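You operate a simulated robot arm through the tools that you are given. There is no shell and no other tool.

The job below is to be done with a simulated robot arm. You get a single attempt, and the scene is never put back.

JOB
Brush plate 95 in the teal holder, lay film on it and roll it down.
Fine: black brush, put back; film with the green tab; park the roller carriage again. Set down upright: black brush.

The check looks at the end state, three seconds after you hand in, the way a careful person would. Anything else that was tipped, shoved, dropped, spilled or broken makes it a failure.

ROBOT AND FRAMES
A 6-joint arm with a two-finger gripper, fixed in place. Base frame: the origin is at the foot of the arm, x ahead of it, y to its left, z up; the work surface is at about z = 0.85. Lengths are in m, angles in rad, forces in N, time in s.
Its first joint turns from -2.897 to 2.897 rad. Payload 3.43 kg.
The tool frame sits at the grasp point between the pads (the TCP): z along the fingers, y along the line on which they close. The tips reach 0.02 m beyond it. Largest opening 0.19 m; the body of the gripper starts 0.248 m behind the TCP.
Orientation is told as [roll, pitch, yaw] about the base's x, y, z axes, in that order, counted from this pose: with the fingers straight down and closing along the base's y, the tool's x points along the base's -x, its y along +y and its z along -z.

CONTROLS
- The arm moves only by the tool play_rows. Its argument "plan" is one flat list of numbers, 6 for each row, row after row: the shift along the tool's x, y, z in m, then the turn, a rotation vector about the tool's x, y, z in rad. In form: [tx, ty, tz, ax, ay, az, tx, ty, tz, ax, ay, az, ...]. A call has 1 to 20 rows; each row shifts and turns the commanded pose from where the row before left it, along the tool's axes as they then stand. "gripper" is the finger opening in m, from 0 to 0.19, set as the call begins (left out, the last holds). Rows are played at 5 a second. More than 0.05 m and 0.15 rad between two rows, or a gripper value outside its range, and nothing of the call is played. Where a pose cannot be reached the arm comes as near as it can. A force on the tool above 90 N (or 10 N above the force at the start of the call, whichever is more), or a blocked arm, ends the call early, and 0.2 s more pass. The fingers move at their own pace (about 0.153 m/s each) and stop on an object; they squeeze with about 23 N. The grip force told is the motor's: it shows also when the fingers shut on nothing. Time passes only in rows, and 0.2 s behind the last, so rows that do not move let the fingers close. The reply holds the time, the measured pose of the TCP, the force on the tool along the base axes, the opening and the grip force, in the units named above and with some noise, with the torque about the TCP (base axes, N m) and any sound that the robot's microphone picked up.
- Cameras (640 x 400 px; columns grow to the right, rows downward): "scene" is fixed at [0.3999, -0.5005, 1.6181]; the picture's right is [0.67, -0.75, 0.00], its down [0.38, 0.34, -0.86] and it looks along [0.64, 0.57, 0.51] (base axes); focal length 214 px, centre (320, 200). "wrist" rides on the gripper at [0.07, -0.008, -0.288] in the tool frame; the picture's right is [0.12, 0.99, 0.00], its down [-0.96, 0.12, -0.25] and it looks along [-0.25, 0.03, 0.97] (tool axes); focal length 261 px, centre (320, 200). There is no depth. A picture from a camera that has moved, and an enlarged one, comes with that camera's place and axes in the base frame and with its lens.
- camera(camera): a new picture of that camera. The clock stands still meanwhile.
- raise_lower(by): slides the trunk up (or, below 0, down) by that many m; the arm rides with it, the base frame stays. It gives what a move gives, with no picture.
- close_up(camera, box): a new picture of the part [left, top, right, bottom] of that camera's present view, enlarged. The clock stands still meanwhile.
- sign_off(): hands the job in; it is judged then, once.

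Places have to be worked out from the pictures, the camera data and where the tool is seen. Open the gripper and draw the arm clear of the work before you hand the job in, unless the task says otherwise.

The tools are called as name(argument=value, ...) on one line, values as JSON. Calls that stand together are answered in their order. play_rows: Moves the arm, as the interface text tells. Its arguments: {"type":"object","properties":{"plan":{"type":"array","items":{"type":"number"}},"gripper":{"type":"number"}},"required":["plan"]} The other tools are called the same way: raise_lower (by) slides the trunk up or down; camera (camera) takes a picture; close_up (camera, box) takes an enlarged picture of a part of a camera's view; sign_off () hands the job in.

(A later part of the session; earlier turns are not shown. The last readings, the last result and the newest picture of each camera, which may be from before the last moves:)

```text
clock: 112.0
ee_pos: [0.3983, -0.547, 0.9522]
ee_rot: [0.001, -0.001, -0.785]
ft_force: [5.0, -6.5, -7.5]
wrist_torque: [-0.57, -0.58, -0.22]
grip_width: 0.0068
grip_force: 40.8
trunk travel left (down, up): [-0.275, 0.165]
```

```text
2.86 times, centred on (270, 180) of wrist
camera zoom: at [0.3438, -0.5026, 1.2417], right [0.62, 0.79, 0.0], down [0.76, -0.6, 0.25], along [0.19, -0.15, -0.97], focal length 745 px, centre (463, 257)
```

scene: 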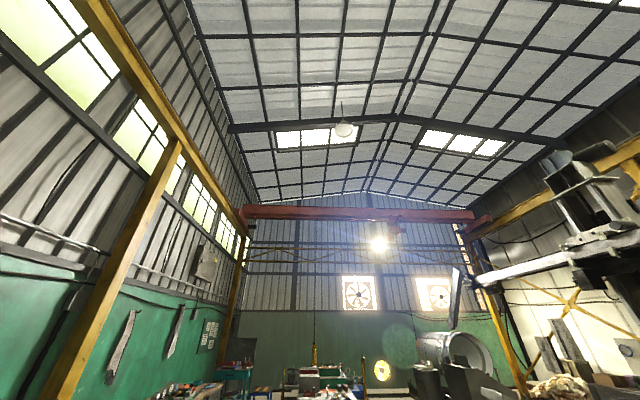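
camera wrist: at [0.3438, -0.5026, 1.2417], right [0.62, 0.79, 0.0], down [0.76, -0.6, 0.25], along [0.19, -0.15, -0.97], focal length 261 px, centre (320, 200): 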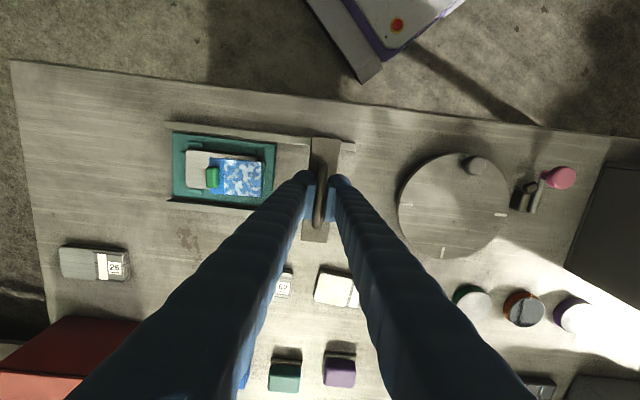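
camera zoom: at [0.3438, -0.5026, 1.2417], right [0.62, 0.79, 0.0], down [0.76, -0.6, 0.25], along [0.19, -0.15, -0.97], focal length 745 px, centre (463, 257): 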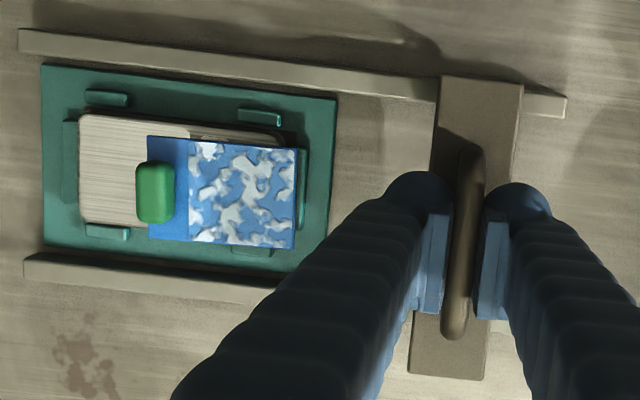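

The film now lies toward the label end. I finish the last 5 mm to park and release the handle.

play_rows(plan=[0, 0.003, 0, 0, 0, 0, 0, 0.002, 0, 0, 0, 0, 0, 0, 0, 0, 0, 0])

play_rows(plan=[0, 0, 0, 0, 0, 0, 0, 0, 0, 0, 0, 0, 0, 0, -0.02, 0, 0, 0, 0, 0, -0.04, 0, 0, 0, 0, 0, -0.04, 0, 0, 0], gripper=0.05)

camera(camera="wrist")

close_up(camera="wrist", box=[190, 110, 370, 230])

```text
clock: 112.8
ee_pos: [0.4035, -0.5438, 0.953]
ee_rot: [0.001, 0.003, -0.784]
ft_force: [0.5, -9.9, -10.8]
wrist_torque: [0.06, 0.09, -0.23]
grip_width: 0.0066
grip_force: 40.7
trunk travel left (down, up): [-0.275, 0.165]
```

```text
clock: 114.0
ee_pos: [0.4019, -0.5416, 1.0543]
ee_rot: [-0.001, -0.001, -0.783]
ft_force: [0.8, -0.1, -0.3]
wrist_torque: [-0.06, -0.03, 0.02]
grip_width: 0.0501
grip_force: 0.1
trunk travel left (down, up): [-0.275, 0.165]
```

```text
taken
camera wrist: at [0.3477, -0.497, 1.3431], right [0.62, 0.79, 0.0], down [0.76, -0.6, 0.25], along [0.19, -0.15, -0.97], focal length 261 px, centre (320, 200)
```

wrist: 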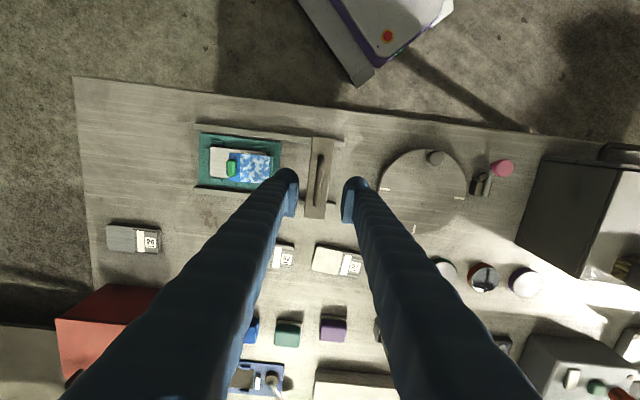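

```text
3.33 times, centred on (280, 170) of wrist
camera zoom: at [0.3477, -0.497, 1.3431], right [0.62, 0.79, 0.0], down [0.76, -0.6, 0.25], along [0.19, -0.15, -0.97], focal length 869 px, centre (453, 300)
```

zoom: 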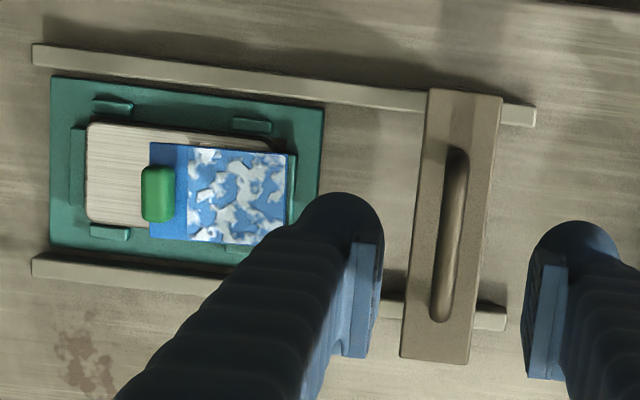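

Carriage is parked again. To understand the roller, I turn back and tilt the hand to look under the carriage from the plate side.

play_rows(plan=[0, 0, 0, 0, 0, -0.144, 0, 0, 0, 0, 0, -0.144, 0, 0, 0, 0, 0, -0.144, 0, 0, 0, 0, 0, -0.144, 0, 0, 0, 0, 0, -0.144, 0, 0, 0, 0, 0, -0.144, 0, 0, 0, 0, 0, -0.144, 0, 0, 0, 0, 0, -0.144, 0, 0, 0, 0, 0, -0.144, 0, 0, 0, 0, 0, -0.144, 0, 0, 0, 0, 0, -0.144, 0.044, 0, 0, 0, 0, 0, 0.044, 0, 0, 0, 0, 0], gripper=0.1)

play_rows(plan=[0, 0, 0, 0, -0.13, 0, 0, 0, 0, 0, -0.13, 0, 0, 0, 0, 0, -0.13, 0, 0, 0, 0, 0, -0.13, 0, 0, 0, 0, 0, -0.13, 0, 0, 0, 0, 0, -0.13, 0, 0, 0, 0, 0, 0, 0])

camera(camera="wrist")

```text
clock: 116.8
ee_pos: [0.3399, -0.6065, 1.0531]
ee_rot: [-0.001, 0.001, 0.802]
ft_force: [-0.1, -0.4, -0.3]
wrist_torque: [0.08, -0.04, -0.01]
grip_width: 0.0999
grip_force: 0.0
trunk travel left (down, up): [-0.275, 0.165]
```

```text
clock: 118.4
ee_pos: [0.3422, -0.6073, 1.0536]
ee_rot: [0.001, -0.783, 0.803]
ft_force: [-0.6, -0.1, -0.9]
wrist_torque: [0.13, -0.04, 0.08]
grip_width: 0.0998
grip_force: 0.0
trunk travel left (down, up): [-0.275, 0.165]
```

```text
taken
camera wrist: at [0.1724, -0.794, 1.209], right [-0.77, 0.63, -0.08], down [0.27, 0.45, 0.85], along [0.57, 0.64, -0.51], focal length 261 px, centre (320, 200)
```

wrist: 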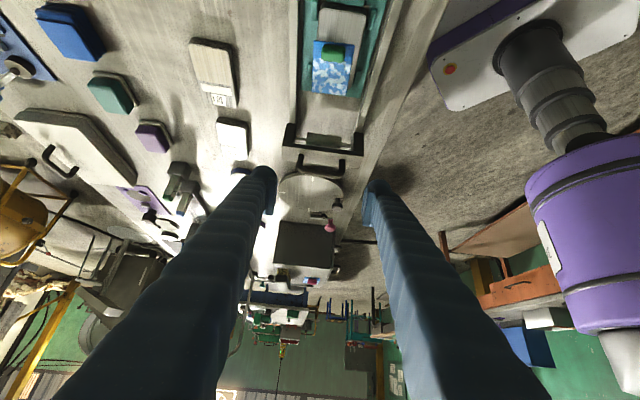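

Now I can look at the carriage obliquely (image upside down). I enlarge.

close_up(camera="wrist", box=[260, 90, 390, 190])

close_up(camera="wrist", box=[285, 0, 395, 110])

```text
4.00 times, centred on (325, 140) of wrist
camera zoom: at [0.1724, -0.794, 1.209], right [-0.77, 0.63, -0.08], down [0.27, 0.45, 0.85], along [0.57, 0.64, -0.51], focal length 1043 px, centre (300, 440)
```

zoom: 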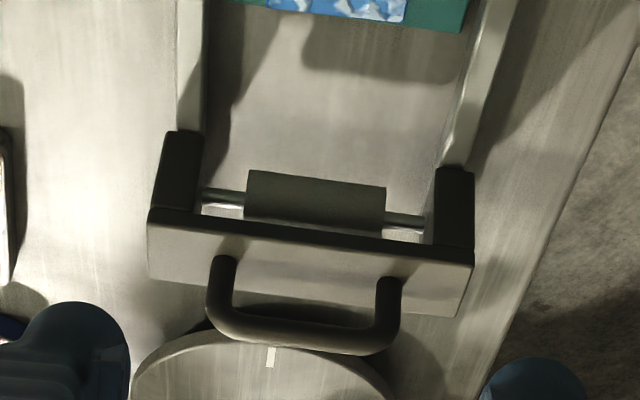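

```text
3.64 times, centred on (340, 55) of wrist
camera zoom: at [0.1724, -0.794, 1.209], right [-0.77, 0.63, -0.08], down [0.27, 0.45, 0.85], along [0.57, 0.64, -0.51], focal length 948 px, centre (247, 727)
```

zoom: 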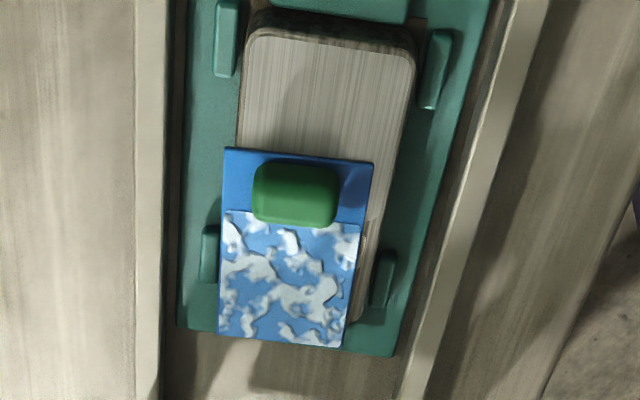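

The roller is a cylinder on an axle, hanging low, so the tab must stay at the far end. I'll re-lay the film and then roll much more slowly. First I untilt and go back over the film.

play_rows(plan=[0, 0, 0, 0, 0.13, 0, 0, 0, 0, 0, 0.13, 0, 0, 0, 0, 0, 0.13, 0, 0, 0, 0, 0, 0.13, 0, 0, 0, 0, 0, 0.13, 0, 0, 0, 0, 0, 0.13, 0, 0.034, -0.004, 0, 0, 0, 0, 0.034, -0.004, 0, 0, 0, 0, 0, 0, 0, 0, 0, 0], gripper=0.06)

camera(camera="wrist")

close_up(camera="wrist", box=[260, 120, 380, 240])

```text
clock: 120.4
ee_pos: [0.2969, -0.6607, 1.0563]
ee_rot: [0.0, 0.002, 0.802]
ft_force: [0.6, 0.0, -0.7]
wrist_torque: [-0.06, -0.01, 0.05]
grip_width: 0.0602
grip_force: 0.0
trunk travel left (down, up): [-0.275, 0.165]
```

```text
taken
camera wrist: at [0.257, -0.7165, 1.3439], right [-0.8, 0.61, 0.0], down [0.59, 0.77, 0.25], along [0.15, 0.2, -0.97], focal length 261 px, centre (320, 200)
```

wrist: 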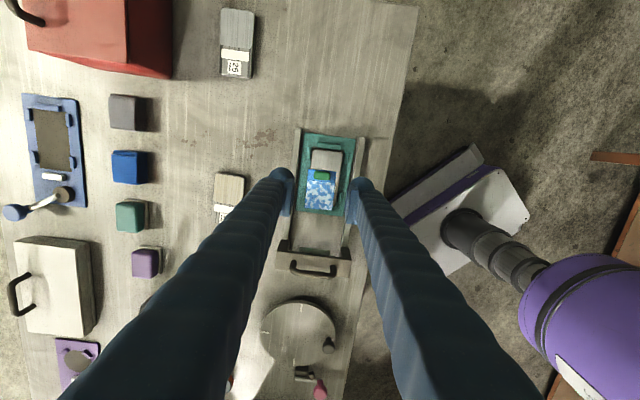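

```text
3.33 times, centred on (320, 180) of wrist
camera zoom: at [0.257, -0.7165, 1.3439], right [-0.8, 0.61, 0.0], down [0.59, 0.77, 0.25], along [0.15, 0.2, -0.97], focal length 869 px, centre (320, 267)
```

zoom: 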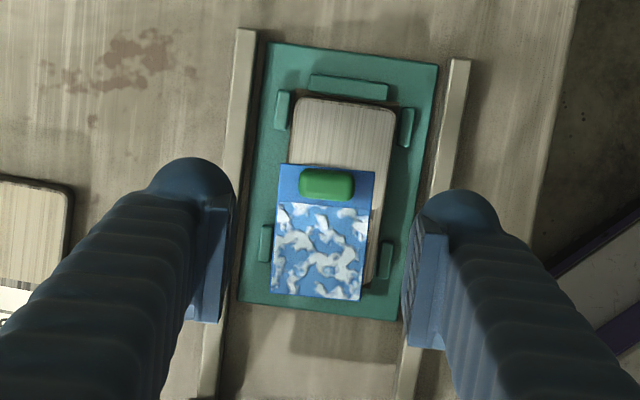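

Film lies skewed by 2° and off to the label end. I align on the tab and descend with opening 0.044.

play_rows(plan=[-0.0036, 0.0039, 0, 0, 0, -0.035, 0, 0, 0.045, 0, 0, 0, 0, 0, 0.045, 0, 0, 0, 0, 0, 0.04, 0, 0, 0, 0, 0, 0.02, 0, 0, 0, 0, 0, 0, 0, 0, 0], gripper=0.044)

close_up(camera="wrist", box=[260, 120, 380, 240])

```text
clock: 121.8
ee_pos: [0.2981, -0.655, 0.9034]
ee_rot: [0.0, -0.001, 0.836]
ft_force: [-0.1, 0.1, 0.1]
wrist_torque: [0.05, 0.02, -0.01]
grip_width: 0.0442
grip_force: 0.2
trunk travel left (down, up): [-0.275, 0.165]
```

```text
3.33 times, centred on (320, 180) of wrist
camera zoom: at [0.2587, -0.7124, 1.192], right [-0.82, 0.58, 0.0], down [0.56, 0.79, 0.25], along [0.14, 0.2, -0.97], focal length 869 px, centre (320, 267)
```

zoom: 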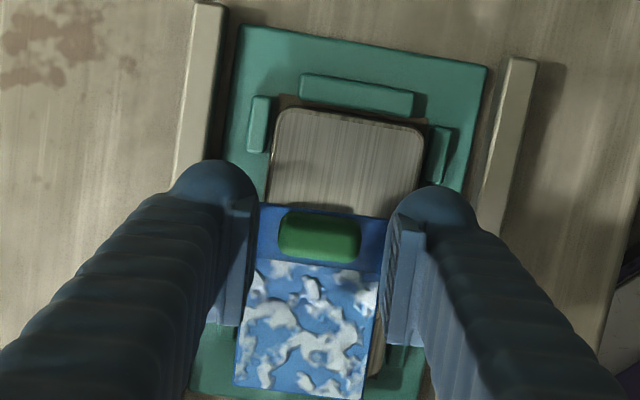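

Tab is centred. Lower with contact sensing.

play_rows(plan=[0, 0, 0.005, 0, 0, 0, 0, 0, 0.004, 0, 0, 0, 0, 0, 0, 0, 0, 0])

play_rows(plan=[0, 0, 0.001, 0, 0, 0, 0, 0, 0, 0, 0, 0])

play_rows(plan=[0, 0, 0.001, 0, 0, 0, 0, 0, 0, 0, 0, 0])

```text
clock: 122.6
ee_pos: [0.3008, -0.6547, 0.8936]
ee_rot: [-0.001, 0.001, 0.836]
ft_force: [1.0, 0.5, 0.6]
wrist_torque: [-0.02, -0.03, 0.02]
grip_width: 0.0442
grip_force: 0.0
trunk travel left (down, up): [-0.275, 0.165]
```

```text
clock: 123.2
ee_pos: [0.2985, -0.6552, 0.8945]
ee_rot: [0.001, 0.0, 0.836]
ft_force: [0.0, 0.2, -0.3]
wrist_torque: [-0.02, 0.01, 0.04]
grip_width: 0.0443
grip_force: 0.1
trunk travel left (down, up): [-0.275, 0.165]
```

```text
clock: 123.8
ee_pos: [0.2989, -0.6551, 0.8919]
ee_rot: [-0.001, 0.0, 0.836]
ft_force: [0.5, 0.5, -0.1]
wrist_torque: [-0.01, 0.01, 0.0]
grip_width: 0.0442
grip_force: 0.0
trunk travel left (down, up): [-0.275, 0.165]
```

play_rows(plan=[0, 0, 0.001, 0, 0, 0, 0, 0, 0, 0, 0, 0])

play_rows(plan=[0, 0, 0, 0, 0, 0, 0, 0, 0, 0, 0, 0, 0, 0, 0, 0, 0, 0], gripper=0.02)

```text
clock: 124.4
ee_pos: [0.2987, -0.6553, 0.8906]
ee_rot: [0.0, 0.0, 0.837]
ft_force: [0.8, 0.6, 0.1]
wrist_torque: [0.01, -0.02, 0.01]
grip_width: 0.0442
grip_force: 0.0
trunk travel left (down, up): [-0.275, 0.165]
```

```text
clock: 125.2
ee_pos: [0.2983, -0.6557, 0.8912]
ee_rot: [-0.001, 0.002, 0.837]
ft_force: [0.7, -1.8, 18.4]
wrist_torque: [0.07, -0.05, -0.04]
grip_width: 0.0282
grip_force: 22.8
trunk travel left (down, up): [-0.275, 0.165]
```

Tab gripped. I lift 1.5 cm and shift the film back to its target on the plate, aligning its heading.

play_rows(plan=[0, 0, -0.005, 0, 0, 0, 0, 0, -0.01, 0, 0, 0, 0.016, 0.003, 0, 0, 0, 0.027, 0.0165, 0.003, 0, 0, 0, 0, 0, 0, 0, 0, 0, 0])

camera(camera="wrist")

close_up(camera="wrist", box=[250, 120, 390, 260])

```text
clock: 126.4
ee_pos: [0.2718, -0.6745, 0.9062]
ee_rot: [-0.001, 0.001, 0.808]
ft_force: [-0.6, 0.2, -0.4]
wrist_torque: [-0.02, 0.01, -0.03]
grip_width: 0.0285
grip_force: 22.7
trunk travel left (down, up): [-0.275, 0.165]
```

```text
taken
camera wrist: at [0.2309, -0.7314, 1.1948], right [-0.8, 0.6, 0.0], down [0.58, 0.78, 0.25], along [0.15, 0.2, -0.97], focal length 261 px, centre (320, 200)
```

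wrist: 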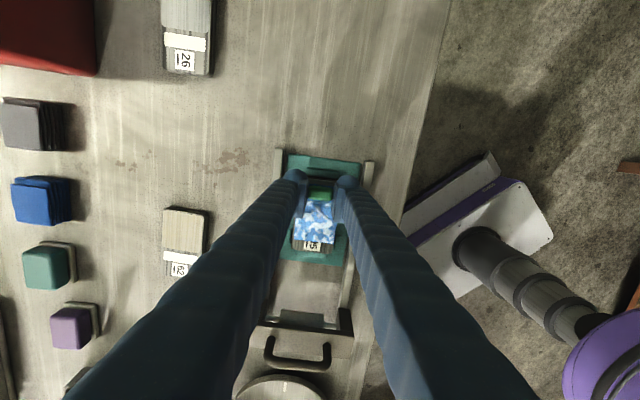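

```text
2.86 times, centred on (320, 190) of wrist
camera zoom: at [0.2309, -0.7314, 1.1948], right [-0.8, 0.6, 0.0], down [0.58, 0.78, 0.25], along [0.15, 0.2, -0.97], focal length 745 px, centre (320, 229)
```

zoom: 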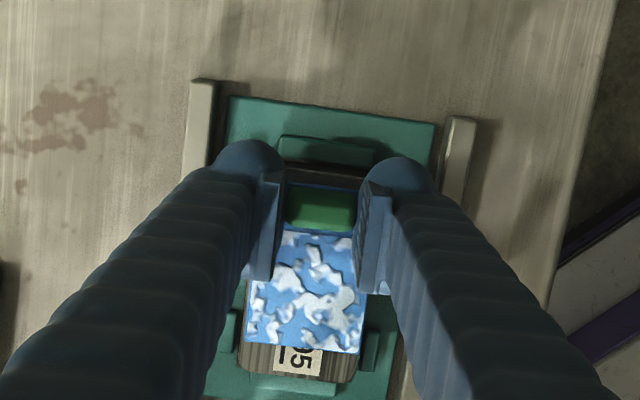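

Aligned over the plate. I lower it to contact and press it on firmly for a moment.

play_rows(plan=[0, 0, 0.008, 0, 0, 0, 0, 0, 0.005, 0, 0, 0, 0, 0, 0.001, 0, 0, 0, 0, 0, 0, 0, 0, 0])

play_rows(plan=[0, 0, 0.001, 0, 0, 0, 0, 0, 0.001, 0, 0, 0, 0, 0, 0.001, 0, 0, 0, 0, 0, 0, 0, 0, 0])

```text
clock: 127.4
ee_pos: [0.2726, -0.6759, 0.8931]
ee_rot: [-0.002, 0.0, 0.807]
ft_force: [-0.2, -0.1, 5.3]
wrist_torque: [-0.06, 0.02, 0.02]
grip_width: 0.0283
grip_force: 22.5
trunk travel left (down, up): [-0.275, 0.165]
```

```text
clock: 128.4
ee_pos: [0.2718, -0.6752, 0.8916]
ee_rot: [-0.003, 0.0, 0.808]
ft_force: [-1.2, -1.1, 36.7]
wrist_torque: [0.19, -0.05, -0.03]
grip_width: 0.0285
grip_force: 23.2
trunk travel left (down, up): [-0.275, 0.165]
```

Pressed with ~37 N. I relieve, open and rise.

play_rows(plan=[0, 0, -0.0025, 0, 0, 0, 0, 0, 0, 0, 0, 0])

play_rows(plan=[0, 0, 0, 0, 0, 0, 0, 0, 0, 0, 0, 0, 0, 0, -0.005, 0, 0, 0, 0, 0, -0.02, 0, 0, 0, 0, 0, -0.04, 0, 0, 0, 0, 0, -0.045, 0, 0, 0, -0.045, 0, -0.015, 0, 0, 0, -0.045, 0, 0, 0, 0, 0, -0.045, 0, 0, 0, 0, 0, 0, 0, 0, 0, 0, 0], gripper=0.042)

close_up(camera="wrist", box=[270, 30, 390, 150])

```text
clock: 129.0
ee_pos: [0.272, -0.6757, 0.8924]
ee_rot: [-0.002, 0.002, 0.809]
ft_force: [1.6, -5.3, 16.0]
wrist_torque: [-0.21, 0.02, 0.0]
grip_width: 0.0282
grip_force: 22.8
trunk travel left (down, up): [-0.275, 0.165]
```

```text
clock: 131.2
ee_pos: [0.3659, -0.5763, 1.0144]
ee_rot: [0.001, -0.001, 0.806]
ft_force: [0.3, 0.2, 0.4]
wrist_torque: [-0.11, 0.02, 0.0]
grip_width: 0.042
grip_force: 0.0
trunk travel left (down, up): [-0.275, 0.165]
```

```text
3.33 times, centred on (330, 90) of wrist
camera zoom: at [0.3237, -0.6322, 1.3027], right [-0.8, 0.6, 0.0], down [0.58, 0.78, 0.25], along [0.15, 0.2, -0.97], focal length 869 px, centre (287, 567)
```

zoom: 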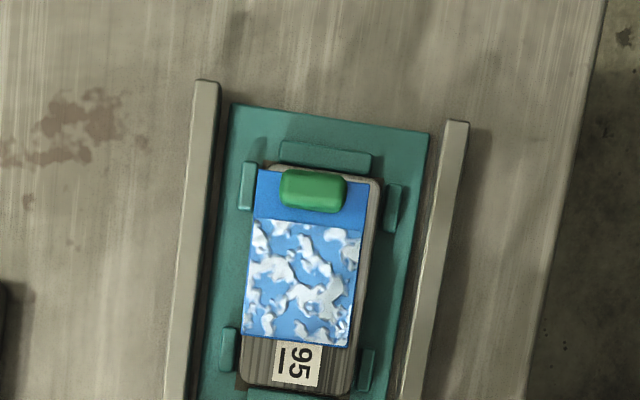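

Film is ~3 mm off to the outer side. I go back, re-grip the tab, and shift it 3 mm toward the robot side.

play_rows(plan=[0.045, 0, 0, 0, 0, 0, 0.045, 0, 0, 0, 0, 0, 0.045, 0, 0, 0, 0, 0, 0, 0, 0.045, 0, 0, 0, 0, 0, 0.045, 0, 0, 0, 0, 0, 0.025, 0, 0, 0, 0, 0, 0.006, 0, 0, 0, 0, 0, 0, 0, 0, 0], gripper=0.044)

close_up(camera="wrist", box=[260, 130, 380, 250])

```text
clock: 133.0
ee_pos: [0.2717, -0.6765, 0.8968]
ee_rot: [-0.001, -0.001, 0.811]
ft_force: [-1.3, 0.3, 0.0]
wrist_torque: [0.02, -0.01, 0.01]
grip_width: 0.0443
grip_force: 0.1
trunk travel left (down, up): [-0.275, 0.165]
```

```text
3.33 times, centred on (320, 190) of wrist
camera zoom: at [0.2306, -0.731, 1.1849], right [-0.8, 0.6, 0.0], down [0.58, 0.78, 0.25], along [0.15, 0.2, -0.97], focal length 869 px, centre (320, 233)
```

zoom: 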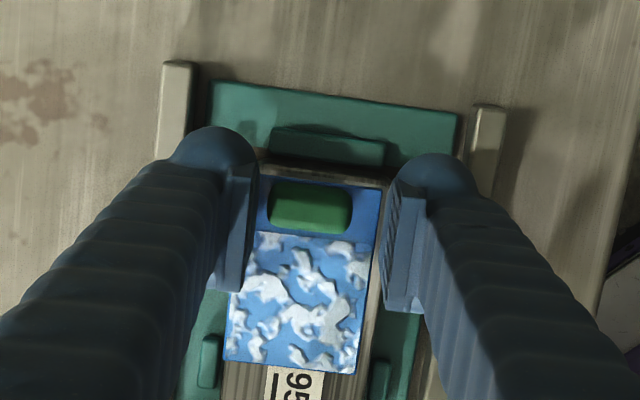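

The tab is 3 mm left of my TCP – it shifted when the pressed fingertips opened. Closing will re-centre it; I lower, close, then unload before opening.

play_rows(plan=[0, 0, 0.004, 0, 0, 0, 0, 0, 0, 0, 0, 0])

play_rows(plan=[0, 0, 0, 0, 0, 0, 0, 0, 0, 0, 0, 0, 0, 0, 0, 0, 0, 0], gripper=0.02)

play_rows(plan=[0, 0, -0.002, 0, 0, 0, 0, 0, 0, 0, 0, 0])

close_up(camera="wrist", box=[260, 130, 380, 250])

```text
clock: 133.6
ee_pos: [0.2734, -0.6754, 0.8925]
ee_rot: [0.002, -0.001, 0.808]
ft_force: [0.5, -0.4, -0.7]
wrist_torque: [0.01, 0.0, 0.01]
grip_width: 0.0442
grip_force: 0.1
trunk travel left (down, up): [-0.275, 0.165]
```

```text
clock: 134.4
ee_pos: [0.2716, -0.6758, 0.8922]
ee_rot: [0.0, 0.0, 0.808]
ft_force: [1.2, -0.9, 7.5]
wrist_torque: [0.06, -0.04, -0.03]
grip_width: 0.0284
grip_force: 23.1
trunk travel left (down, up): [-0.275, 0.165]
```

```text
clock: 135.0
ee_pos: [0.2728, -0.6747, 0.895]
ee_rot: [0.001, -0.001, 0.808]
ft_force: [-1.1, 0.5, 0.2]
wrist_torque: [0.0, 0.0, -0.04]
grip_width: 0.0285
grip_force: 22.9
trunk travel left (down, up): [-0.275, 0.165]
```

```text
3.33 times, centred on (320, 190) of wrist
camera zoom: at [0.2312, -0.7313, 1.183], right [-0.8, 0.6, 0.0], down [0.58, 0.78, 0.25], along [0.15, 0.2, -0.97], focal length 869 px, centre (320, 233)
```

zoom: 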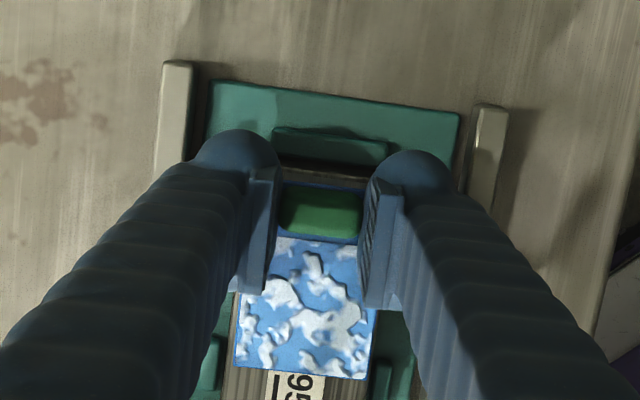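

Film is centred now and barely above the plate. I lower ~1 mm and open without load.

play_rows(plan=[0, 0, 0.001, 0, 0, 0, 0, 0, 0, 0, 0, 0])

play_rows(plan=[0, 0, 0, 0, 0, 0, 0, 0, 0, 0, 0, 0, 0, 0, -0.005, 0, 0, 0, 0, 0, -0.02, 0, 0, 0, 0, 0, -0.04, 0, 0, 0, 0, 0, -0.045, 0, 0, 0, -0.045, 0, -0.015, 0, 0, 0, -0.045, 0, 0, 0, 0, 0, -0.045, 0, 0, 0, 0, 0, 0, 0, 0, 0, 0, 0], gripper=0.042)

close_up(camera="wrist", box=[270, 30, 390, 150])

```text
clock: 135.6
ee_pos: [0.2741, -0.6743, 0.8936]
ee_rot: [-0.001, 0.0, 0.808]
ft_force: [-0.3, -0.6, -0.4]
wrist_torque: [0.0, 0.02, 0.02]
grip_width: 0.0282
grip_force: 23.0
trunk travel left (down, up): [-0.275, 0.165]
```

```text
clock: 137.8
ee_pos: [0.365, -0.5753, 1.0168]
ee_rot: [-0.001, -0.001, 0.809]
ft_force: [-0.3, -0.1, 0.1]
wrist_torque: [-0.08, 0.04, 0.03]
grip_width: 0.042
grip_force: 0.0
trunk travel left (down, up): [-0.275, 0.165]
```

```text
3.33 times, centred on (330, 90) of wrist
camera zoom: at [0.3231, -0.632, 1.3051], right [-0.8, 0.6, 0.0], down [0.58, 0.78, 0.25], along [0.15, 0.2, -0.97], focal length 869 px, centre (287, 567)
```

zoom: 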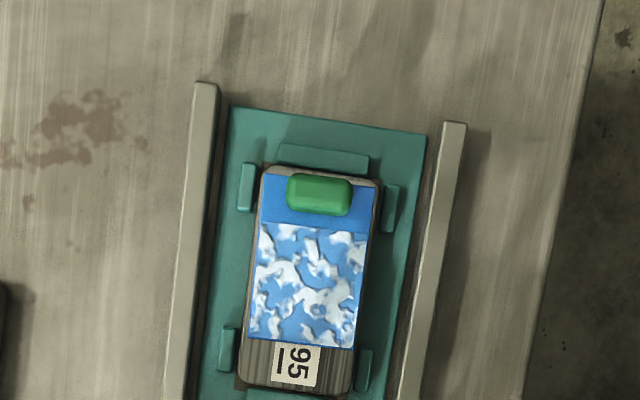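

Film is now perfectly aligned on the plate. I turn back to the handle orientation and go over the handle.

play_rows(plan=[0, 0, -0.03, 0, 0, 0.1447, 0, 0, -0.02, 0, 0, 0.1447, 0, 0, 0, 0, 0, 0.1447, 0, 0, 0, 0, 0, 0.1447, 0, 0, 0, 0, 0, 0.1447, 0, 0, 0, 0, 0, 0.1447, 0, 0, 0, 0, 0, 0.1447, 0, 0, 0, 0, 0, 0.1447, 0, 0, 0, 0, 0, 0.1447, 0, 0, 0, 0, 0, 0.1447, 0, 0, 0, 0, 0, 0.1447, -0.0015, 0.0244, 0, 0, 0, 0, -0.0014, 0.0244, 0, 0, 0, 0, 0, 0, 0, 0, 0, 0], gripper=0.06)

close_up(camera="wrist", box=[270, 130, 370, 230])

```text
clock: 140.8
ee_pos: [0.4009, -0.5461, 1.0682]
ee_rot: [0.0, 0.0, -0.784]
ft_force: [0.5, 0.4, -0.4]
wrist_torque: [-0.02, -0.03, 0.0]
grip_width: 0.06
grip_force: 0.1
trunk travel left (down, up): [-0.275, 0.165]
```

```text
4.00 times, centred on (320, 180) of wrist
camera zoom: at [0.347, -0.5017, 1.3583], right [0.62, 0.79, 0.0], down [0.76, -0.6, 0.25], along [0.19, -0.15, -0.97], focal length 1043 px, centre (320, 280)
```

zoom: 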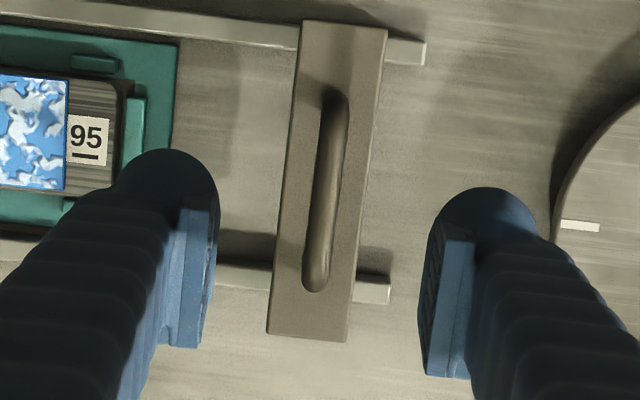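

Handle within 2 mm. I correct, descend and grip it.

play_rows(plan=[0.001, 0.002, 0.02, 0, 0, 0, 0, 0, 0.04, 0, 0, 0, 0, 0, 0.03, 0, 0, 0, 0, 0, 0.015, 0, 0, 0, 0, 0, 0.009, 0, 0, 0, 0, 0, 0, 0, 0, 0])

play_rows(plan=[0, 0, 0, 0, 0, 0, 0, 0, 0, 0, 0, 0, 0, 0, 0, 0, 0, 0], gripper=0.004)

```text
clock: 142.2
ee_pos: [0.4026, -0.5428, 0.9545]
ee_rot: [0.0, -0.001, -0.782]
ft_force: [-0.6, 0.3, 0.4]
wrist_torque: [0.04, -0.01, 0.04]
grip_width: 0.06
grip_force: 0.0
trunk travel left (down, up): [-0.275, 0.165]
```

```text
clock: 143.0
ee_pos: [0.4016, -0.5425, 0.9543]
ee_rot: [-0.001, -0.001, -0.784]
ft_force: [-6.2, -5.4, -2.9]
wrist_torque: [-0.04, 0.02, -0.16]
grip_width: 0.0075
grip_force: 41.6
trunk travel left (down, up): [-0.275, 0.165]
```

Gripped. I slide 9 cm toward the plate (stopping short of the film) and read the force.

play_rows(plan=[0, -0.01, 0, 0, 0, 0, 0, -0.01, 0, 0, 0, 0, 0, -0.01, 0, 0, 0, 0, 0, -0.01, 0, 0, 0, 0, 0, -0.01, 0, 0, 0, 0, 0, -0.01, 0, 0, 0, 0, 0, -0.01, 0, 0, 0, 0, 0, -0.01, 0, 0, 0, 0, 0, 0, 0, 0, 0, 0])

play_rows(plan=[0, 0, -0.002, 0, 0, 0, 0, 0, 0, 0, 0, 0])

play_rows(plan=[0, 0, 0.004, 0, 0, 0, 0, 0, 0, 0, 0, 0])

```text
clock: 145.0
ee_pos: [0.3456, -0.5994, 0.953]
ee_rot: [0.0, -0.001, -0.781]
ft_force: [0.8, -0.2, 5.4]
wrist_torque: [-0.09, -0.08, -0.15]
grip_width: 0.007
grip_force: 41.2
trunk travel left (down, up): [-0.275, 0.165]
```

```text
clock: 145.6
ee_pos: [0.3471, -0.5993, 0.9534]
ee_rot: [0.001, 0.002, -0.783]
ft_force: [1.4, 0.3, -23.6]
wrist_torque: [-0.46, -0.44, -0.18]
grip_width: 0.0069
grip_force: 40.8
trunk travel left (down, up): [-0.275, 0.165]
```

```text
clock: 146.2
ee_pos: [0.3471, -0.5986, 0.9538]
ee_rot: [0.0, -0.001, -0.783]
ft_force: [-5.5, 5.1, 14.8]
wrist_torque: [0.09, 0.04, -0.19]
grip_width: 0.0068
grip_force: 40.5
trunk travel left (down, up): [-0.275, 0.165]
```

The carriage is guided rigidly in height, so vertical load doesn't matter. I return to neutral and move up to just before the film edge.

play_rows(plan=[0, 0, -0.0012, 0, 0, 0, 0, -0.01, 0, 0, 0, 0, 0, -0.01, 0, 0, 0, 0, 0, -0.008, 0, 0, 0, 0, 0, -0.004, 0, 0, 0, 0, 0, 0, 0, 0, 0, 0])

close_up(camera="wrist", box=[220, 120, 340, 220])

```text
clock: 147.6
ee_pos: [0.3251, -0.6215, 0.953]
ee_rot: [0.0, -0.002, -0.782]
ft_force: [-1.7, 0.3, -3.2]
wrist_torque: [-0.17, -0.15, -0.22]
grip_width: 0.0064
grip_force: 40.2
trunk travel left (down, up): [-0.275, 0.165]
```

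```text
4.00 times, centred on (280, 170) of wrist
camera zoom: at [0.2687, -0.5778, 1.2417], right [0.62, 0.79, 0.0], down [0.76, -0.6, 0.25], along [0.19, -0.15, -0.97], focal length 1043 px, centre (480, 320)
```

zoom: 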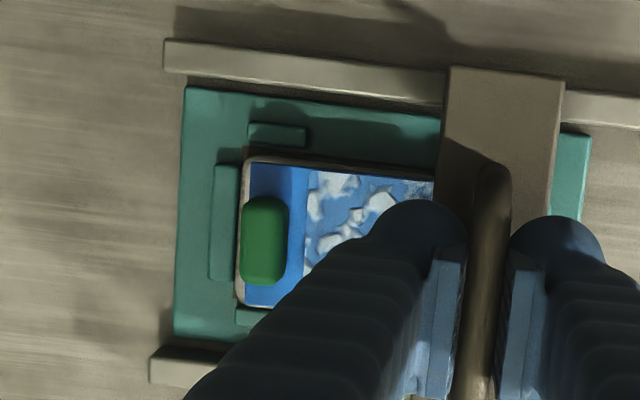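

The film hasn't moved, and its blister pattern near the carriage begins to smooth out. I continue very slowly (1 mm per row).

play_rows(plan=[0, -0.001, 0, 0, 0, 0, 0, -0.001, 0, 0, 0, 0, 0, -0.001, 0, 0, 0, 0, 0, -0.001, 0, 0, 0, 0, 0, -0.001, 0, 0, 0, 0, 0, -0.001, 0, 0, 0, 0, 0, -0.001, 0, 0, 0, 0, 0, -0.001, 0, 0, 0, 0])

close_up(camera="wrist", box=[220, 120, 340, 220])

```text
clock: 149.4
ee_pos: [0.3173, -0.6275, 0.9528]
ee_rot: [0.002, 0.0, -0.782]
ft_force: [-2.4, 3.5, -0.5]
wrist_torque: [0.27, 0.29, -0.28]
grip_width: 0.0066
grip_force: 39.8
trunk travel left (down, up): [-0.275, 0.165]
```

```text
4.00 times, centred on (280, 170) of wrist
camera zoom: at [0.2632, -0.5833, 1.2416], right [0.62, 0.79, 0.0], down [0.76, -0.6, 0.25], along [0.19, -0.15, -0.97], focal length 1043 px, centre (480, 320)
```

zoom: 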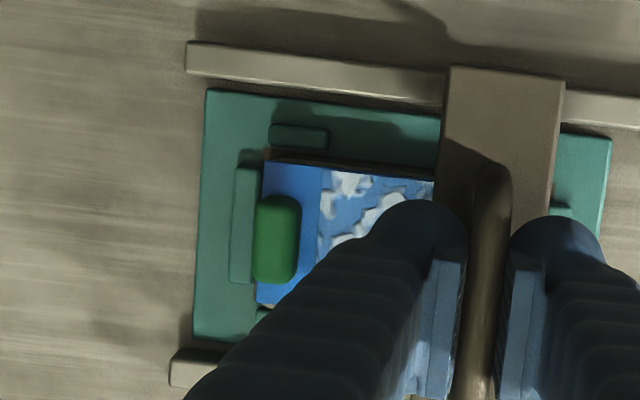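

The film shifted ~2 mm with the roller again. I back off to free it and inspect the rolled edge closely.

play_rows(plan=[0, 0.002, 0, 0, 0, 0, 0, 0.004, 0, 0, 0, 0, 0, 0.008, 0, 0, 0, 0, 0, 0.012, 0, 0, 0, 0, 0, 0.012, 0, 0, 0, 0, 0, 0.012, 0, 0, 0, 0, 0, 0, 0, 0, 0, 0])

close_up(camera="wrist", box=[190, 120, 310, 220])

```text
clock: 151.0
ee_pos: [0.3539, -0.592, 0.9535]
ee_rot: [0.001, 0.0, -0.781]
ft_force: [-4.8, 3.5, -4.7]
wrist_torque: [0.21, 0.18, -0.25]
grip_width: 0.0067
grip_force: 40.4
trunk travel left (down, up): [-0.275, 0.165]
```

```text
4.00 times, centred on (250, 170) of wrist
camera zoom: at [0.2985, -0.548, 1.2416], right [0.62, 0.79, 0.0], down [0.76, -0.6, 0.25], along [0.19, -0.15, -0.97], focal length 1043 px, centre (600, 320)
```

zoom: 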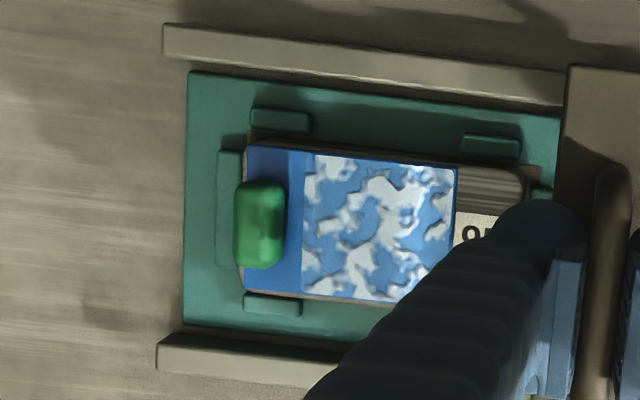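

The film is back near its original place. I take a very close view of its surface to see if the rolled edge changed.

close_up(camera="wrist", box=[230, 150, 290, 200])

```text
8.00 times, centred on (260, 175) of wrist
camera zoom: at [0.2985, -0.548, 1.2416], right [0.62, 0.79, 0.0], down [0.76, -0.6, 0.25], along [0.19, -0.15, -0.97], focal length 2085 px, centre (800, 400)
```

zoom: 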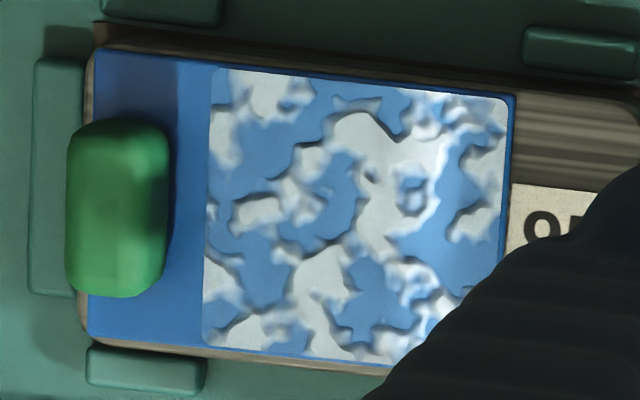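

The film carries a "blister" patch like the dust patch on the plate, so real rolling relative motion is needed. Let me test whether the carriage can be lifted slightly in its guide (it would help the roller climb onto the film).

play_rows(plan=[0, 0, -0.002, 0, 0, 0, 0, 0, -0.002, 0, 0, 0, 0, 0, 0, 0, 0, 0])

play_rows(plan=[0, 0, -0.001, 0, 0, 0, 0, 0, -0.001, 0, 0, 0, 0, 0, 0, 0, 0, 0])

```text
clock: 151.8
ee_pos: [0.353, -0.5923, 0.9533]
ee_rot: [0.001, 0.007, -0.783]
ft_force: [-3.1, 4.4, -55.5]
wrist_torque: [0.29, 0.26, -0.21]
grip_width: 0.0069
grip_force: 40.6
trunk travel left (down, up): [-0.275, 0.165]
```

```text
clock: 152.6
ee_pos: [0.3535, -0.5934, 0.9554]
ee_rot: [0.0, 0.006, -0.78]
ft_force: [-6.3, 8.1, -67.7]
wrist_torque: [0.66, 0.67, 0.02]
grip_width: 0.008
grip_force: 41.4
trunk travel left (down, up): [-0.275, 0.165]
```

The carriage is fixed in height by its guide. I return to neutral height and repeat the approach slowly while watching film and roller more closely.

play_rows(plan=[0, 0, 0.003, 0, 0, 0, 0, 0, 0.003, 0, 0, 0, 0, 0, 0, 0, 0, 0])

play_rows(plan=[0, -0.01, 0, 0, 0, 0, 0, -0.01, 0, 0, 0, 0, 0, -0.01, 0, 0, 0, 0, 0, -0.01, 0, 0, 0, 0, 0, -0.004, 0, 0, 0, 0, 0, 0, 0, 0, 0, 0])

close_up(camera="wrist", box=[245, 130, 345, 200])

```text
clock: 153.4
ee_pos: [0.3546, -0.5938, 0.9548]
ee_rot: [-0.003, -0.001, -0.781]
ft_force: [-11.4, 11.4, -2.7]
wrist_torque: [0.34, 0.35, 0.0]
grip_width: 0.0078
grip_force: 41.5
trunk travel left (down, up): [-0.275, 0.165]
```

```text
clock: 154.8
ee_pos: [0.3226, -0.6235, 0.953]
ee_rot: [0.0, -0.001, -0.78]
ft_force: [-4.0, 3.2, 6.4]
wrist_torque: [0.04, 0.05, -0.2]
grip_width: 0.0067
grip_force: 40.7
trunk travel left (down, up): [-0.275, 0.165]
```

```text
5.71 times, centred on (295, 165) of wrist
camera zoom: at [0.2679, -0.5797, 1.2421], right [0.62, 0.79, 0.0], down [0.76, -0.6, 0.25], along [0.2, -0.15, -0.97], focal length 1489 px, centre (463, 400)
```

zoom: 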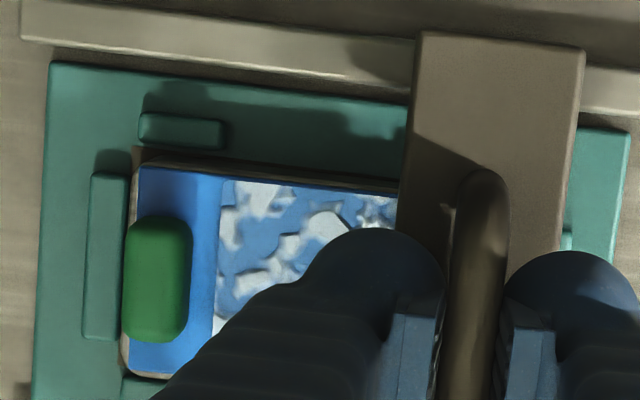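

play_rows(plan=[0, -0.002, 0, 0, 0, 0, 0, -0.002, 0, 0, 0, 0, 0, -0.002, 0, 0, 0, 0, 0, -0.002, 0, 0, 0, 0, 0, -0.002, 0, 0, 0, 0, 0, 0, 0, 0, 0, 0])

close_up(camera="wrist", box=[245, 130, 345, 200])

```text
clock: 156.2
ee_pos: [0.3163, -0.6316, 0.9532]
ee_rot: [0.0, -0.002, -0.78]
ft_force: [2.1, -1.0, -0.5]
wrist_torque: [-0.22, -0.22, -0.22]
grip_width: 0.0066
grip_force: 40.8
trunk travel left (down, up): [-0.275, 0.165]
```

```text
5.71 times, centred on (295, 165) of wrist
camera zoom: at [0.2613, -0.5868, 1.242], right [0.62, 0.79, 0.0], down [0.76, -0.6, 0.25], along [0.19, -0.15, -0.97], focal length 1489 px, centre (463, 400)
```

zoom: 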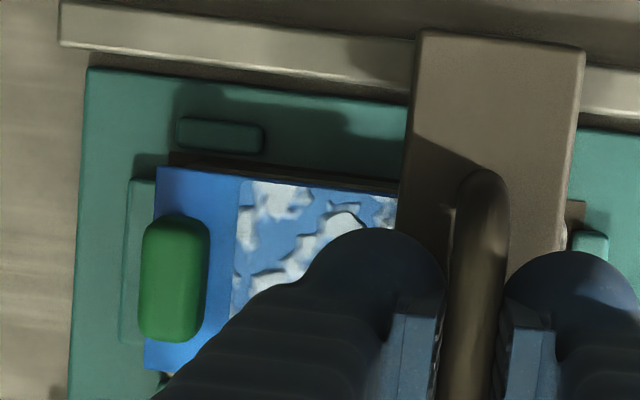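

play_rows(plan=[0, -0.003, 0, 0, 0, 0, 0, -0.003, 0, 0, 0, 0, 0, -0.003, 0, 0, 0, 0, 0, -0.003, 0, 0, 0, 0, 0, 0, 0, 0, 0, 0])

close_up(camera="wrist", box=[245, 130, 345, 200])

```text
clock: 157.4
ee_pos: [0.3076, -0.6395, 0.953]
ee_rot: [0.0, -0.001, -0.782]
ft_force: [1.7, 1.4, -2.5]
wrist_torque: [0.17, 0.23, -0.17]
grip_width: 0.0069
grip_force: 40.4
trunk travel left (down, up): [-0.275, 0.165]
```

```text
5.71 times, centred on (295, 165) of wrist
camera zoom: at [0.2528, -0.5953, 1.2419], right [0.62, 0.79, 0.0], down [0.76, -0.6, 0.25], along [0.19, -0.15, -0.97], focal length 1489 px, centre (463, 400)
```

zoom: 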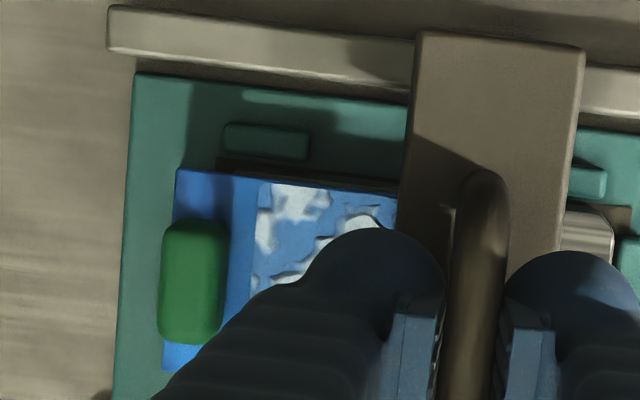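

The film moved at roughly half the carriage speed, and less when I went slower – it looks like viscous drag in the roller. I try a much slower feed (0.4 mm per row).

play_rows(plan=[0, -0.0004, 0, 0, 0, 0, 0, -0.0004, 0, 0, 0, 0, 0, -0.0004, 0, 0, 0, 0, 0, -0.0004, 0, 0, 0, 0, 0, -0.0004, 0, 0, 0, 0, 0, -0.0004, 0, 0, 0, 0, 0, -0.0004, 0, 0, 0, 0, 0, -0.0004, 0, 0, 0, 0, 0, -0.0004, 0, 0, 0, 0, 0, -0.0004, 0, 0, 0, 0, 0, -0.0004, 0, 0, 0, 0, 0, -0.0004, 0, 0, 0, 0, 0, -0.0004, 0, 0, 0, 0, 0, -0.0004, 0, 0, 0, 0, 0, -0.0004, 0, 0, 0, 0, 0, -0.0004, 0, 0, 0, 0, 0, -0.0004, 0, 0, 0, 0, 0, -0.0004, 0, 0, 0, 0, 0, -0.0004, 0, 0, 0, 0, 0, -0.0004, 0, 0, 0, 0])

close_up(camera="wrist", box=[245, 130, 345, 200])

```text
clock: 161.6
ee_pos: [0.3019, -0.6452, 0.9532]
ee_rot: [0.0, 0.001, -0.783]
ft_force: [8.9, -2.8, -6.4]
wrist_torque: [0.26, 0.26, -0.25]
grip_width: 0.0066
grip_force: 40.0
trunk travel left (down, up): [-0.275, 0.165]
```

```text
5.71 times, centred on (295, 165) of wrist
camera zoom: at [0.2472, -0.601, 1.2417], right [0.62, 0.79, 0.0], down [0.76, -0.6, 0.25], along [0.19, -0.15, -0.97], focal length 1489 px, centre (463, 400)
```

zoom: 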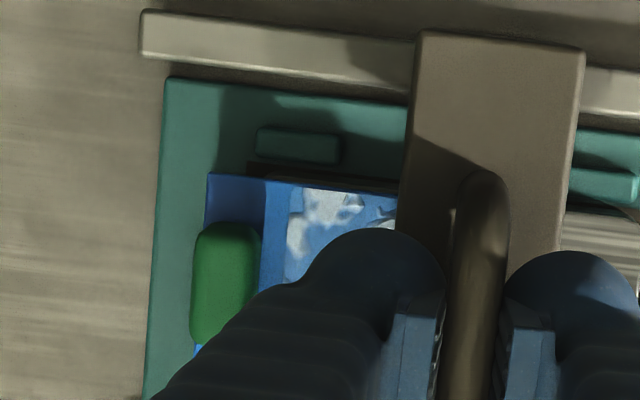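

Excellent: with the slow feed the film stayed put while the roller rolled on. The film is still ~13 mm too far toward the tab end, so I use a quick reverse of ~12 mm (which drags it) to pull it back.

play_rows(plan=[0, 0.012, 0, 0, 0, 0, 0, 0, 0, 0, 0, 0])

close_up(camera="wrist", box=[245, 130, 345, 200])

```text
clock: 162.2
ee_pos: [0.3105, -0.6359, 0.9523]
ee_rot: [0.0, 0.001, -0.783]
ft_force: [6.9, -5.6, -9.4]
wrist_torque: [-0.07, -0.07, -0.27]
grip_width: 0.0064
grip_force: 40.5
trunk travel left (down, up): [-0.275, 0.165]
```

```text
5.71 times, centred on (295, 165) of wrist
camera zoom: at [0.2558, -0.5924, 1.2417], right [0.62, 0.79, 0.0], down [0.76, -0.6, 0.25], along [0.19, -0.15, -0.97], focal length 1489 px, centre (463, 400)
```

zoom: 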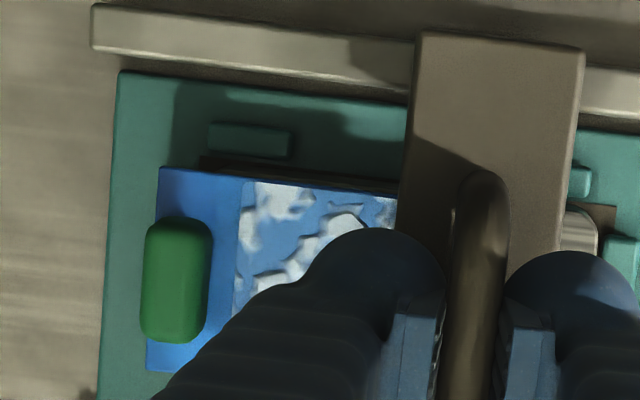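

In reverse the film stayed put, so the roller rolls freely once on it; only climbing the edge too fast pushed it. I park the carriage, re-lay the film properly and then climb slowly. First park.

play_rows(plan=[0, 0.004, 0, 0, 0, 0, 0, 0.006, 0, 0, 0, 0, 0, 0.01, 0, 0, 0, 0, 0, 0.012, 0, 0, 0, 0, 0, 0.012, 0, 0, 0, 0, 0, 0.012, 0, 0, 0, 0, 0, 0.012, 0, 0, 0, 0, 0, 0.012, 0, 0, 0, 0, 0, 0.012, 0, 0, 0, 0, 0, 0.012, 0, 0, 0, 0, 0, 0.012, 0, 0, 0, 0, 0, 0.01, 0, 0, 0, 0, 0, 0.006, 0, 0, 0, 0, 0, 0, 0, 0, 0, 0])

play_rows(plan=[0, 0, 0, 0, 0, 0, 0, 0, 0, 0, 0, 0, 0, 0, -0.02, 0, 0, 0, 0, 0, -0.04, 0, 0, 0, 0, 0, -0.04, 0, 0, 0], gripper=0.05)

close_up(camera="wrist", box=[190, 110, 370, 230])

```text
clock: 165.2
ee_pos: [0.4026, -0.5439, 0.9532]
ee_rot: [0.0, 0.0, -0.784]
ft_force: [-0.5, -14.3, -4.5]
wrist_torque: [-0.03, -0.01, -0.24]
grip_width: 0.0064
grip_force: 40.5
trunk travel left (down, up): [-0.275, 0.165]
```

```text
clock: 166.4
ee_pos: [0.4007, -0.5419, 1.0542]
ee_rot: [0.001, 0.001, -0.782]
ft_force: [0.3, -0.4, -0.7]
wrist_torque: [-0.03, -0.04, 0.01]
grip_width: 0.0499
grip_force: 0.1
trunk travel left (down, up): [-0.275, 0.165]
```

```text
3.33 times, centred on (280, 170) of wrist
camera zoom: at [0.3451, -0.4973, 1.3426], right [0.62, 0.79, 0.0], down [0.76, -0.6, 0.25], along [0.19, -0.15, -0.97], focal length 869 px, centre (453, 300)
```

zoom: 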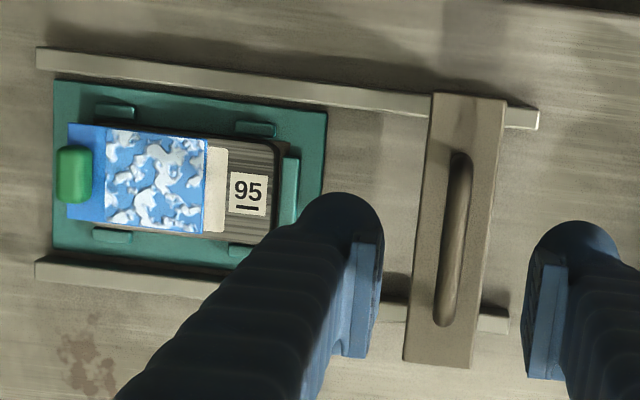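

Carriage parked. The film now overhangs the tab end, so I go re-grip the tab and lay it back where it covers the face within the plate.

play_rows(plan=[0, 0, 0, 0, 0, -0.1447, 0, 0, 0, 0, 0, -0.1447, 0, 0, 0, 0, 0, -0.1447, 0, 0, 0, 0, 0, -0.1447, 0, 0, 0, 0, 0, -0.1447, 0, 0, 0, 0, 0, -0.1447, 0, 0, 0, 0, 0, -0.1447, 0, 0, 0, 0, 0, -0.1447, 0, 0, 0, 0, 0, -0.1447, 0, 0, 0, 0, 0, -0.1447, 0, 0, 0, 0, 0, -0.1447, 0.0403, -0.0003, 0, 0, 0, 0, 0.0403, -0.0003, 0, 0, 0, 0, 0.0403, -0.0003, 0, 0, 0, 0, 0.0403, -0.0003, 0, 0, 0, 0, 0.0403, -0.0003, 0, 0, 0, 0, 0, 0, 0, 0, 0, 0], gripper=0.044)

close_up(camera="wrist", box=[260, 120, 380, 240])

```text
clock: 170.0
ee_pos: [0.2631, -0.6902, 1.0509]
ee_rot: [0.002, 0.0, 0.807]
ft_force: [0.3, -1.1, 0.7]
wrist_torque: [0.08, -0.01, 0.02]
grip_width: 0.0441
grip_force: 0.0
trunk travel left (down, up): [-0.275, 0.165]
```

```text
3.33 times, centred on (320, 180) of wrist
camera zoom: at [0.2219, -0.7466, 1.3399], right [-0.8, 0.6, 0.0], down [0.58, 0.78, 0.25], along [0.15, 0.2, -0.97], focal length 869 px, centre (320, 267)
```

zoom: 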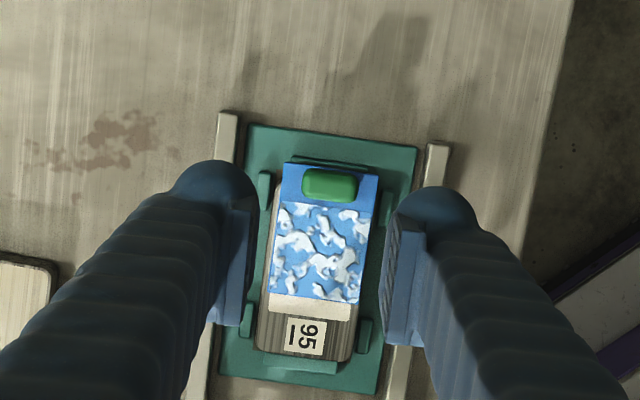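

Tab is 5 mm to the right and film turned −1.4°. I align, descend and grip the tab.

play_rows(plan=[-0.0031, 0.0055, 0, 0, 0, 0.025, 0, 0, 0.045, 0, 0, 0, 0, 0, 0.045, 0, 0, 0, 0, 0, 0.04, 0, 0, 0, 0, 0, 0.018, 0, 0, 0, 0, 0, 0, 0, 0, 0])

close_up(camera="wrist", box=[260, 120, 380, 240])

```text
clock: 171.4
ee_pos: [0.2619, -0.6845, 0.905]
ee_rot: [0.0, -0.001, 0.784]
ft_force: [-0.3, 0.2, 0.5]
wrist_torque: [-0.01, 0.05, 0.03]
grip_width: 0.0439
grip_force: 0.1
trunk travel left (down, up): [-0.275, 0.165]
```

```text
3.33 times, centred on (320, 180) of wrist
camera zoom: at [0.2198, -0.7399, 1.1938], right [-0.79, 0.62, 0.0], down [0.6, 0.76, 0.25], along [0.15, 0.19, -0.97], focal length 869 px, centre (320, 267)
```

zoom: 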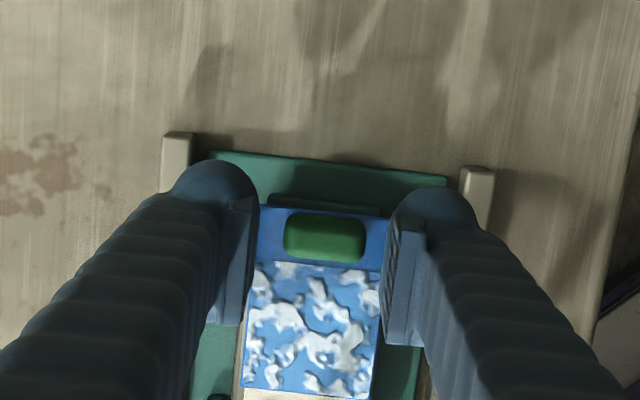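

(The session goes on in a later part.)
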